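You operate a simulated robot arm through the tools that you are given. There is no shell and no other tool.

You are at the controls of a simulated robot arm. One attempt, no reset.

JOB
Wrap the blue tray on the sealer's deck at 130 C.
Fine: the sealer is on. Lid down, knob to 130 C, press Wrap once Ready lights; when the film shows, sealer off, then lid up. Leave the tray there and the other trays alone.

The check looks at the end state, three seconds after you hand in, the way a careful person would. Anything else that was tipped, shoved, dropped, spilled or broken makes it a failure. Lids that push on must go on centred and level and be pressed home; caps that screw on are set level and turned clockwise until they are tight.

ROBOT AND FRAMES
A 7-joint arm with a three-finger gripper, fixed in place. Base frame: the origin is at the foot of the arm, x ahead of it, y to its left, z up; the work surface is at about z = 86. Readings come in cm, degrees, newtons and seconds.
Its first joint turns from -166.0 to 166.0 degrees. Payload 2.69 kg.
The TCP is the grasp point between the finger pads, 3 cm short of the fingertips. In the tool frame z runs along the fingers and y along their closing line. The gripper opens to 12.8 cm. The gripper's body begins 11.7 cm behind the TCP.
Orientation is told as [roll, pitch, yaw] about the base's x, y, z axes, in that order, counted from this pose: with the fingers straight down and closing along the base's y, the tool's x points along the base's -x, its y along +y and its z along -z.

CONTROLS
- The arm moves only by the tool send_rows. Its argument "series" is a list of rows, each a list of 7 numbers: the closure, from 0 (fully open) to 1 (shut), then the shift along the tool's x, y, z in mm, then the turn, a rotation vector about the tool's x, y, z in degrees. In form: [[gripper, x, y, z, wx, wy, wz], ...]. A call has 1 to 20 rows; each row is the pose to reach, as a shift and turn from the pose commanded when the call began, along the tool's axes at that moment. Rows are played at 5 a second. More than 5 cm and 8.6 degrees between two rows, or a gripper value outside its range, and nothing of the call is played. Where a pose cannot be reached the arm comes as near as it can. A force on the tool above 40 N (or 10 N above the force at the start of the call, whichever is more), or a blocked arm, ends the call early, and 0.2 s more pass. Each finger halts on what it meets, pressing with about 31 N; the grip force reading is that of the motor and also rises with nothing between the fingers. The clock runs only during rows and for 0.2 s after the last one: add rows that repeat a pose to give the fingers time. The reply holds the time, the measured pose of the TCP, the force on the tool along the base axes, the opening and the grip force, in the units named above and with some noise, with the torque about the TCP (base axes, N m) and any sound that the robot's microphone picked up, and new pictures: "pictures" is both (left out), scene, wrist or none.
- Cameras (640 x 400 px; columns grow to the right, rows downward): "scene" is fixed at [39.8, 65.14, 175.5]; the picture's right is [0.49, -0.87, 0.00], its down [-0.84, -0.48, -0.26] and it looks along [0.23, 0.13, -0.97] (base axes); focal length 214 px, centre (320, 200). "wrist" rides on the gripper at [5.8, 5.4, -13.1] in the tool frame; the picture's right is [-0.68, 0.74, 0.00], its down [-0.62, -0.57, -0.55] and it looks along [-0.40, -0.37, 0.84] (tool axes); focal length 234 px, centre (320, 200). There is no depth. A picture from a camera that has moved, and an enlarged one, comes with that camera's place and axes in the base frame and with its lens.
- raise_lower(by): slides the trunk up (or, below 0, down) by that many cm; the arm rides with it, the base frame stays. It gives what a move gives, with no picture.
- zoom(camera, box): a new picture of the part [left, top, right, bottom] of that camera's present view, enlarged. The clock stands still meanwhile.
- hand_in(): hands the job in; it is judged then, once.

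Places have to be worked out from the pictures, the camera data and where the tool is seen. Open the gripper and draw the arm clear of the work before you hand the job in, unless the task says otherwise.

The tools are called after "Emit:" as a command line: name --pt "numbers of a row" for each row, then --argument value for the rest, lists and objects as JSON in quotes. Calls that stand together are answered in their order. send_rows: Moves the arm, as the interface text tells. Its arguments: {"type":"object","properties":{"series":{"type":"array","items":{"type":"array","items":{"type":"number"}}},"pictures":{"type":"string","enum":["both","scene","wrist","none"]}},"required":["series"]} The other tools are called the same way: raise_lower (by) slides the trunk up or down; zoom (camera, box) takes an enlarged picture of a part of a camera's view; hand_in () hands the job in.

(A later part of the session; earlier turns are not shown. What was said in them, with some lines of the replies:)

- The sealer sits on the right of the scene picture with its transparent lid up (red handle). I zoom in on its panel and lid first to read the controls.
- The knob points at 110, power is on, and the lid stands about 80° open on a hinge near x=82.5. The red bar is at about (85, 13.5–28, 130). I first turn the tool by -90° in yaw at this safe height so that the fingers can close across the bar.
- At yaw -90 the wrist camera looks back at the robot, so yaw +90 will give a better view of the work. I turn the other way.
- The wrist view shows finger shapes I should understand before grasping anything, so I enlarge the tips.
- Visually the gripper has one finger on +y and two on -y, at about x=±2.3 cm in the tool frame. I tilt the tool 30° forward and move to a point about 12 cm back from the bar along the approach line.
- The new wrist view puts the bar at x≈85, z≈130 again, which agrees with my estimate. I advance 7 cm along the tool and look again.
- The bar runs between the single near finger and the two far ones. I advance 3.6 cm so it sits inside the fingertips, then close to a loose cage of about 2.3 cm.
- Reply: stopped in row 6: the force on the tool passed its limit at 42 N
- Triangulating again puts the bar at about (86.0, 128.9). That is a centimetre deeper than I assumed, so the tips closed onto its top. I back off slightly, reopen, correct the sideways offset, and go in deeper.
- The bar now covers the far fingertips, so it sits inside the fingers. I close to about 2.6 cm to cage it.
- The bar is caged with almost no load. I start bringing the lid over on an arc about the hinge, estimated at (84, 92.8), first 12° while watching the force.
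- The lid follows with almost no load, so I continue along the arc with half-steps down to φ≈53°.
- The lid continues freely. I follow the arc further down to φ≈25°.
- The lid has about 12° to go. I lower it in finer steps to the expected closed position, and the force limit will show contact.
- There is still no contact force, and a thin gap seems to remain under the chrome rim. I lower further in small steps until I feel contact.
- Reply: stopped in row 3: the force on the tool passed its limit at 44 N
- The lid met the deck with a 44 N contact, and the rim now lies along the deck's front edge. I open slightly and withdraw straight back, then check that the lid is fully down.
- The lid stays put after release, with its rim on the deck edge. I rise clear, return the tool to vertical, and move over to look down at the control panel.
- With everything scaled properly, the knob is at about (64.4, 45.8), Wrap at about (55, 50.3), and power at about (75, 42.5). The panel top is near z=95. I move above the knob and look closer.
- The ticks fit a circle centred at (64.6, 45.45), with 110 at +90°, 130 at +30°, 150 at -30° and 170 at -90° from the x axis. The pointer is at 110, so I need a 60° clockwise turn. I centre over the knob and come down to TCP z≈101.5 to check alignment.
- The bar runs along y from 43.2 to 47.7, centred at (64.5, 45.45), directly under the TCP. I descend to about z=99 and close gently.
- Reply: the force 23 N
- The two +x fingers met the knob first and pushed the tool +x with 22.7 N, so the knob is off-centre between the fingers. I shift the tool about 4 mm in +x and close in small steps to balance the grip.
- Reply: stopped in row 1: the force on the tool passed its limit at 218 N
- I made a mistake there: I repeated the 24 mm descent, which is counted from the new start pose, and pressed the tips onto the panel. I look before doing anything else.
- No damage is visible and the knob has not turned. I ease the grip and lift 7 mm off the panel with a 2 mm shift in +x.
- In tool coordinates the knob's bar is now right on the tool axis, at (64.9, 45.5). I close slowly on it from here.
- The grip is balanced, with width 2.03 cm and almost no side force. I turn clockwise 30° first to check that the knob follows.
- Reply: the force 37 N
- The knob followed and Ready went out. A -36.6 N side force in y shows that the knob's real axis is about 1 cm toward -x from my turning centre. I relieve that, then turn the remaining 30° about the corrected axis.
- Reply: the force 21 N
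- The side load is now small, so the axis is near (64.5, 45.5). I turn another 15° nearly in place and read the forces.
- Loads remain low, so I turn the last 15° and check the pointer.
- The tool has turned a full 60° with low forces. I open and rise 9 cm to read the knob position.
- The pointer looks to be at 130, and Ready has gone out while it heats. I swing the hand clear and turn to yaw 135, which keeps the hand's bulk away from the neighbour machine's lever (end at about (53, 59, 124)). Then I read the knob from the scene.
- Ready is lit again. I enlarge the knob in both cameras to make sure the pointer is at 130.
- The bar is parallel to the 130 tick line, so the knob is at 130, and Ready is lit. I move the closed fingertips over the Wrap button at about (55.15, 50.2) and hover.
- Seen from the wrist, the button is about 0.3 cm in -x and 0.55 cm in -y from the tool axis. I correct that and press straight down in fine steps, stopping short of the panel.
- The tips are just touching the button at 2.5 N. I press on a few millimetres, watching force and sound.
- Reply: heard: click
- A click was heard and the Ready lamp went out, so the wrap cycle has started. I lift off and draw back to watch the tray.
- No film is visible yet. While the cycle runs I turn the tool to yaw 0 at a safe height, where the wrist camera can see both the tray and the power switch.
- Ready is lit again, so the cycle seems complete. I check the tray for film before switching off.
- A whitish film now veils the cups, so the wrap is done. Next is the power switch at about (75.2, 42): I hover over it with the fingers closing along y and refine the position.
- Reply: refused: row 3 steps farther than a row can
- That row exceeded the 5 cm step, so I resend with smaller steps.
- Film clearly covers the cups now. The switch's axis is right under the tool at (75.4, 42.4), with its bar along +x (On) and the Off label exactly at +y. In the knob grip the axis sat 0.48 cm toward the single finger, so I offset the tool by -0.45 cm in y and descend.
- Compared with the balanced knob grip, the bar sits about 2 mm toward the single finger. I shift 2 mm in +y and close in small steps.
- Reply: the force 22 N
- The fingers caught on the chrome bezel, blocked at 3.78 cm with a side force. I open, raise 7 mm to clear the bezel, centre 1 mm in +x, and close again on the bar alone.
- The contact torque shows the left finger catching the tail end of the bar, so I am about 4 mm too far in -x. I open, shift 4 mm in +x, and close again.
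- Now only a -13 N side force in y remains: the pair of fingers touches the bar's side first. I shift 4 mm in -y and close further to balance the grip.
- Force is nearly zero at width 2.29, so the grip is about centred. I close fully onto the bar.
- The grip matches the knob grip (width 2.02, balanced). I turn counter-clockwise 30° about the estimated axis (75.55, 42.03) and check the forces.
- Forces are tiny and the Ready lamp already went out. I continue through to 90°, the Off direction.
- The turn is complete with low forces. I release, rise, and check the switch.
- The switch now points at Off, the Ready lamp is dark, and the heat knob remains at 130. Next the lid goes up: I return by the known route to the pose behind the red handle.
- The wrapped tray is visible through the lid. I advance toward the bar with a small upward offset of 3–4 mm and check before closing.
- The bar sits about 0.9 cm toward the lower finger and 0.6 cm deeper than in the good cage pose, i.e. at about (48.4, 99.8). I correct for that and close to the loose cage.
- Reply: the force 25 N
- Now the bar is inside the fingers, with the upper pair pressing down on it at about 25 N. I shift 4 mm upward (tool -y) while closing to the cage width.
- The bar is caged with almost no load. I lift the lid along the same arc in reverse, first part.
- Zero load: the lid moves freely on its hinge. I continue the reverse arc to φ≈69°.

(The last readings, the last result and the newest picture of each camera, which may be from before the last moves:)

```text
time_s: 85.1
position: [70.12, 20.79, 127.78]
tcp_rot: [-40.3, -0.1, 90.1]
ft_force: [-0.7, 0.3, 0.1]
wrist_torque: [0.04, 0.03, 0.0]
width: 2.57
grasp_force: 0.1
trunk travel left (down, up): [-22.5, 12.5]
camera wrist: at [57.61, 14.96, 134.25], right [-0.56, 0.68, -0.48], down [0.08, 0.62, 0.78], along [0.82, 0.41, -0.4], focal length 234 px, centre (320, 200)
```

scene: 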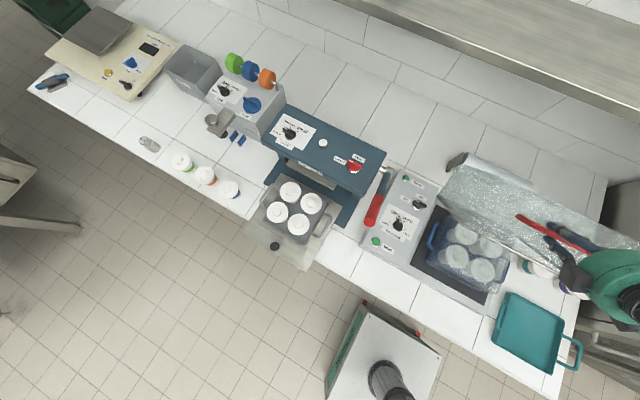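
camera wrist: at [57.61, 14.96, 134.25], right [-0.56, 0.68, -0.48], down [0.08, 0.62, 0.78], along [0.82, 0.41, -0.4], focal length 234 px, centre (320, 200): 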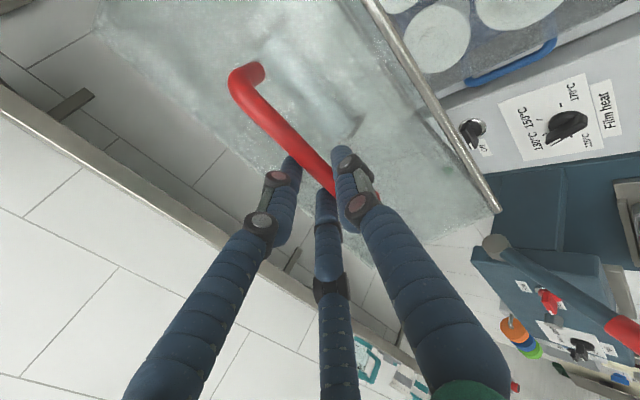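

Still no load. I carry the lid the last 24° to its original open position.

Emit:
send_rows --pt "0.8 0 -11.9 4.5 -0.8 0 0" --pt "0.8 0 -23.9 9.2 -1.6 0 0" --pt "0.8 0 -35.5 14.6 -2.4 0 0" --pt "0.8 0 -47.1 20.1 -3.2 0 0" --pt "0.8 0 -58.3 26.3 -4.0 0 0" --pt "0.8 0 -69.5 32.6 -4.8 0 0" --pt "0.8 0 -80.3 39.5 -5.6 0 0" --pt "0.8 0 -91.0 46.5 -6.4 0 0" --pt "0.8 0 -101.3 54.2 -7.2 0 0" --pt "0.8 0 -111.5 61.9 -8.0 0 0" --pt "0.8 0 -121 70.3 -8.8 0 0" --pt "0.8 0 -130.3 78.8 -9.6 0 0" --pt "0.8 0 -130.3 78.8 -9.6 0 0"

Emit:
zoom --camera "scene" --box '[400, 110, 640, 320]'

```text
time_s: 87.9
position: [85.17, 20.91, 130.09]
tcp_rot: [-30.7, 0.0, 90.1]
ft_force: [-0.1, 0.5, -0.1]
wrist_torque: [-0.02, 0.04, 0.01]
width: 2.64
grasp_force: 0.3
trunk travel left (down, up): [-22.5, 12.5]
camera wrist: at [73.95, 15.18, 138.63], right [-0.63, 0.68, -0.38], down [0.2, 0.62, 0.76], along [0.75, 0.41, -0.53], focal length 234 px, centre (320, 200)
```

scene: 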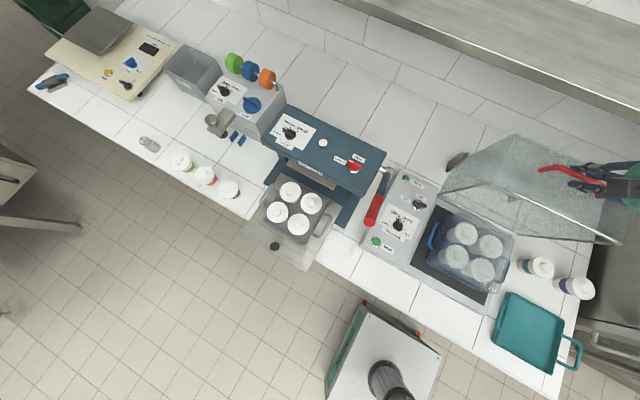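
wrist: 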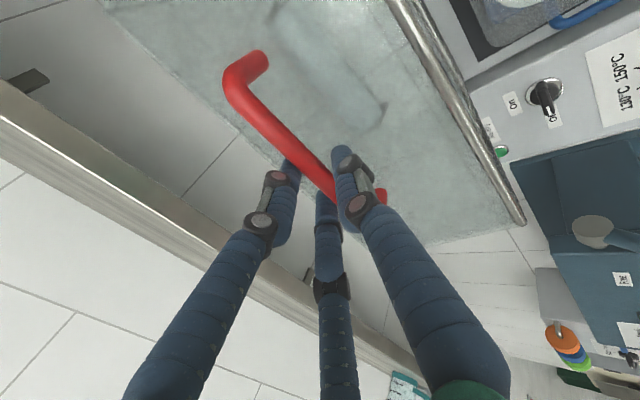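

```text
1.90 times, centred on (520, 215) of scene
camera zoom: at [39.8, 65.14, 175.5], right [0.49, -0.87, 0.0], down [-0.84, -0.48, -0.26], along [0.23, 0.13, -0.97], focal length 408 px, centre (-61, 171)
```

zoom: 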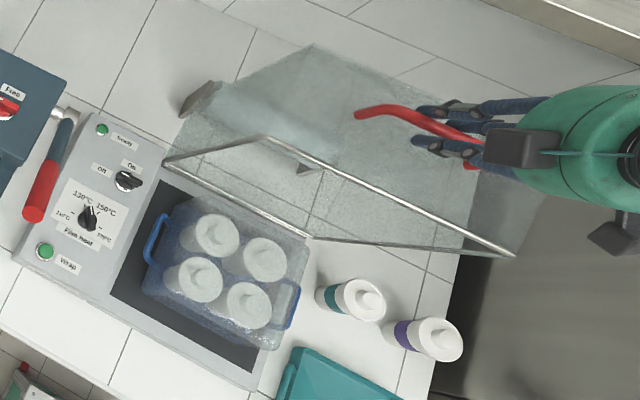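

The film-wrapped tray is visible and the lid is within about a degree of where it started. I nudge it 8 mm further to its stop so it rests fully open.

Emit:
send_rows --pt "0.8 0 -3.4 2 0 0 0" --pt "0.8 0 -6.9 4.1 0 0 0" --pt "0.8 0 -6.9 4.1 0 0 0"

Emit:
zoom --camera "scene" --box '[400, 110, 640, 320]'

```text
time_s: 88.7
position: [86.04, 20.92, 130.2]
tcp_rot: [-30.9, -0.1, 90.1]
ft_force: [2.1, 0.5, 0.8]
wrist_torque: [0.03, -0.06, -0.01]
width: 2.63
grasp_force: 0.1
trunk travel left (down, up): [-22.5, 12.5]
camera wrist: at [74.74, 15.09, 138.65], right [-0.63, 0.68, -0.38], down [0.2, 0.62, 0.76], along [0.75, 0.41, -0.53], focal length 234 px, centre (320, 200)
```

scene: 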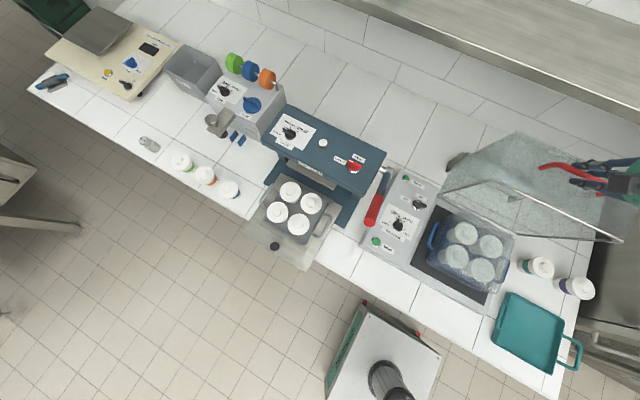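
wrist: 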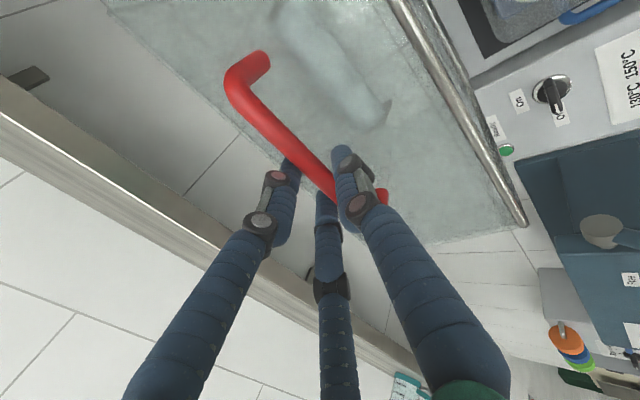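

```text
1.90 times, centred on (520, 215) of scene
camera zoom: at [39.8, 65.14, 175.5], right [0.49, -0.87, 0.0], down [-0.84, -0.48, -0.26], along [0.23, 0.13, -0.97], focal length 408 px, centre (-61, 171)
```

zoom: 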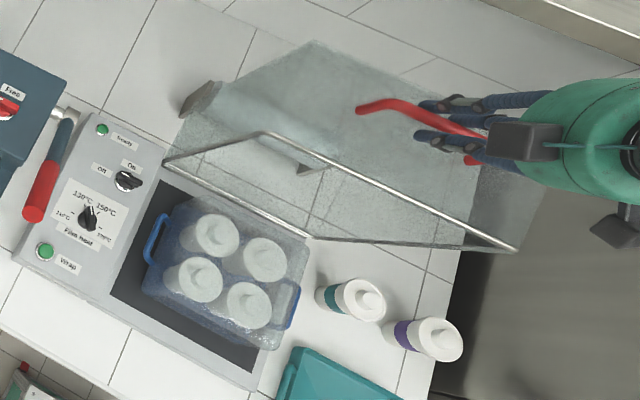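

The lid is at its original open position. I open the fingers and withdraw straight back along the tool axis.

Emit:
send_rows --pt "0.74 0 0 0 0 0 0" --pt "0.68 0 0 0 0 0 0" --pt "0.66 0 0 0 0 0 0" --pt "0.66 0 0 -10 0 0 0" --pt "0.66 0 0 -30 0 0 0" --pt "0.66 0 0 -60 0 0 0" --pt "0.66 0 0 -95 0 0 0" --pt "0.66 0 0 -130 0 0 0" --pt "0.66 0 0 -130 0 0 0"

Emit:
zoom --camera "scene" --box '[400, 110, 640, 320]'

```text
time_s: 90.7
position: [79.23, 20.89, 141.24]
tcp_rot: [-30.8, 0.1, 90.1]
ft_force: [-0.7, -0.4, 0.3]
wrist_torque: [0.01, -0.03, 0.02]
width: 4.36
grasp_force: 0.1
trunk travel left (down, up): [-22.5, 12.5]
camera wrist: at [68.13, 15.12, 149.74], right [-0.63, 0.68, -0.38], down [0.2, 0.62, 0.76], along [0.75, 0.41, -0.53], focal length 234 px, centre (320, 200)
```

scene: 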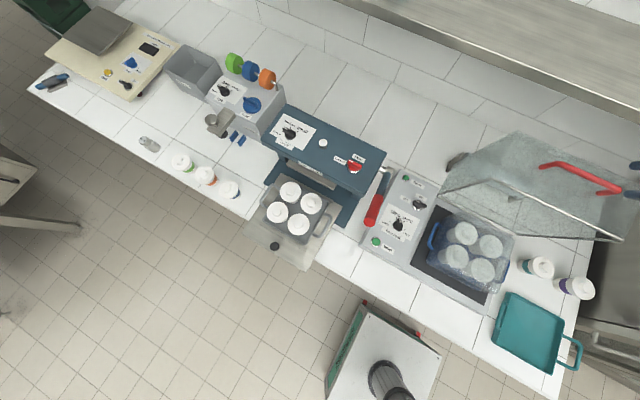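
wrist: 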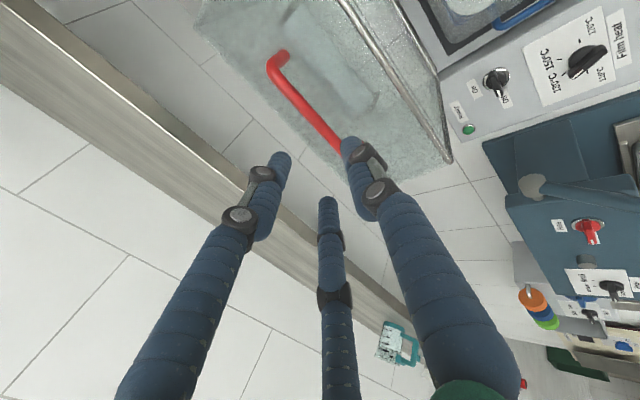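

```text
1.90 times, centred on (520, 215) of scene
camera zoom: at [39.8, 65.14, 175.5], right [0.49, -0.87, 0.0], down [-0.84, -0.48, -0.26], along [0.23, 0.13, -0.97], focal length 408 px, centre (-61, 171)
```

zoom: 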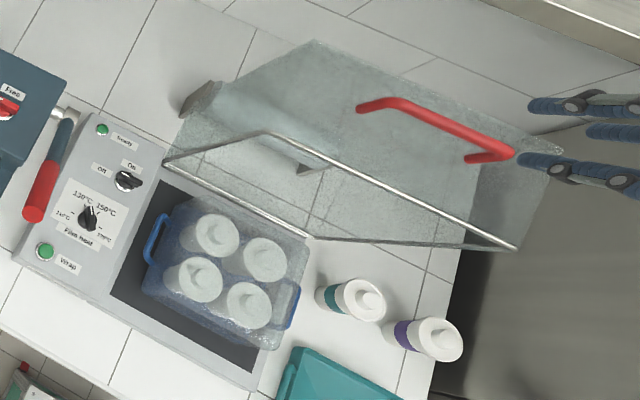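

The lid stays up on its own. I move the arm back to its starting area with the gripper open, and take last close-ups of the panel and the rest of the bench.

Emit:
send_rows --pt "0.5 5 18 -32 -3.8 0 0" --pt "0.3 10 37 -64 -7.7 0 0" --pt "0 15 55 -96 -11.5 0 0" --pt "0 20 74 -128 -15.4 0 0" --pt "0 26 92 -161 -19.2 0 0" --pt "0 31 110 -193 -23 0 0" --pt "0 36 129 -225 -27 0 0" --pt "0 41 147 -257 -30.8 0 0" --pt "0 41 147 -257 -30.8 0 0"

Emit:
zoom --camera "scene" --box '[370, 150, 530, 310]'

Emit:
zoom --camera "scene" --box '[395, 165, 435, 235]'

```text
time_s: 92.7
position: [53.6, 16.54, 156.0]
tcp_rot: [0.1, 0.0, 90.1]
ft_force: [-0.5, 0.4, 0.7]
wrist_torque: [0.04, -0.04, 0.01]
width: 12.79
grasp_force: 0.1
trunk travel left (down, up): [-22.5, 12.5]
camera wrist: at [48.37, 10.85, 169.11], right [-0.74, 0.68, 0.0], down [0.57, 0.62, 0.55], along [0.37, 0.4, -0.84], focal length 234 px, centre (320, 200)
```

scene: 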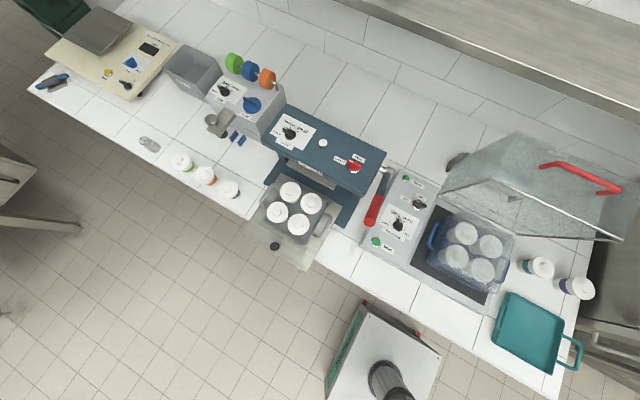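
wrist: 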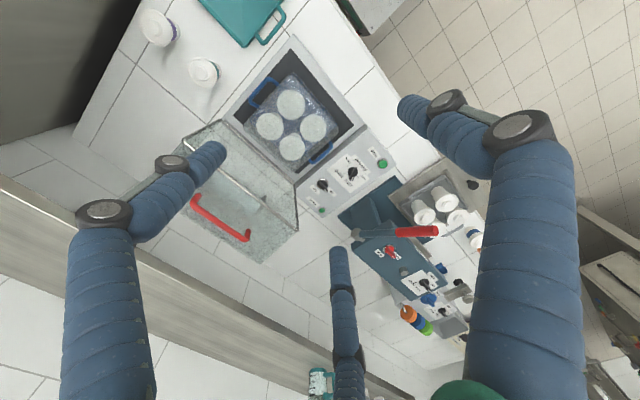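

```text
2.50 times, centred on (450, 230) of scene
camera zoom: at [39.8, 65.14, 175.5], right [0.49, -0.87, 0.0], down [-0.84, -0.48, -0.26], along [0.23, 0.13, -0.97], focal length 536 px, centre (-5, 125)
```

zoom: 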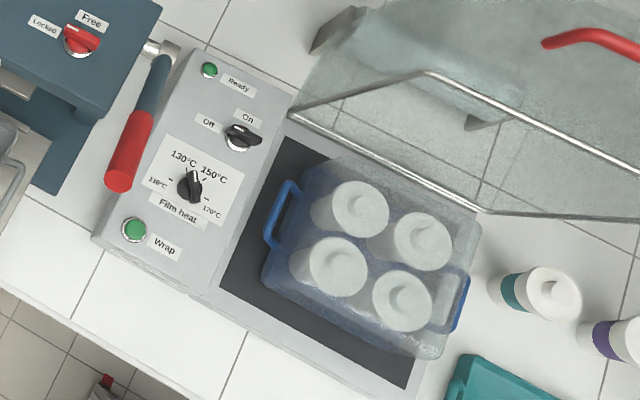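

```text
5.71 times, centred on (415, 200) of scene
camera zoom: at [39.8, 65.14, 175.5], right [0.49, -0.87, 0.0], down [-0.84, -0.48, -0.26], along [0.23, 0.13, -0.97], focal length 1226 px, centre (-223, 200)
```

zoom: 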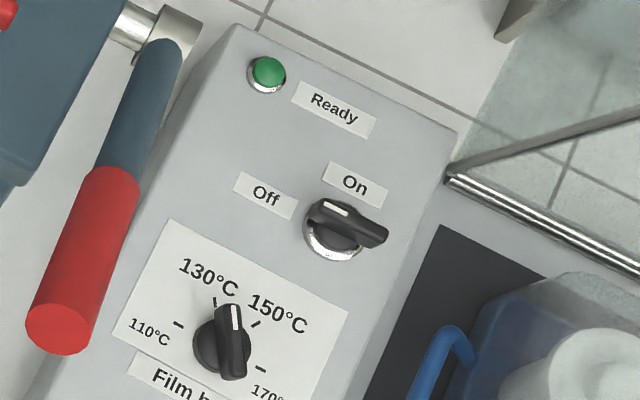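

The tray is wrapped and still in place, the heat knob is at 130, and the power switch is at Off with the lamp dark. The lid is up, nothing else on the bench has moved, and the arm is clear with the gripper open, so I hand in.

Emit:
hand_in

```text
The job is handed in.
```

The blue tray is wrapped at 130 °C and still on the sealer's deck. The sealer is off with its lamp dark, and the lid is back up.

I closed the lid, set the heat knob to 130, and pressed Wrap once Ready was lit. I waited for the film to show, then turned the sealer off and lifted the lid. The other trays and jars look unmoved in the last pictures, and the arm is clear with the gripper open.

While gripping the heat knob I repeated a downward move by mistake and pressed the fingertips onto the panel, and the force peaked at 218 N. I saw no damage in the close-ups afterwards, and the knob, button and power switch all worked normally after that.
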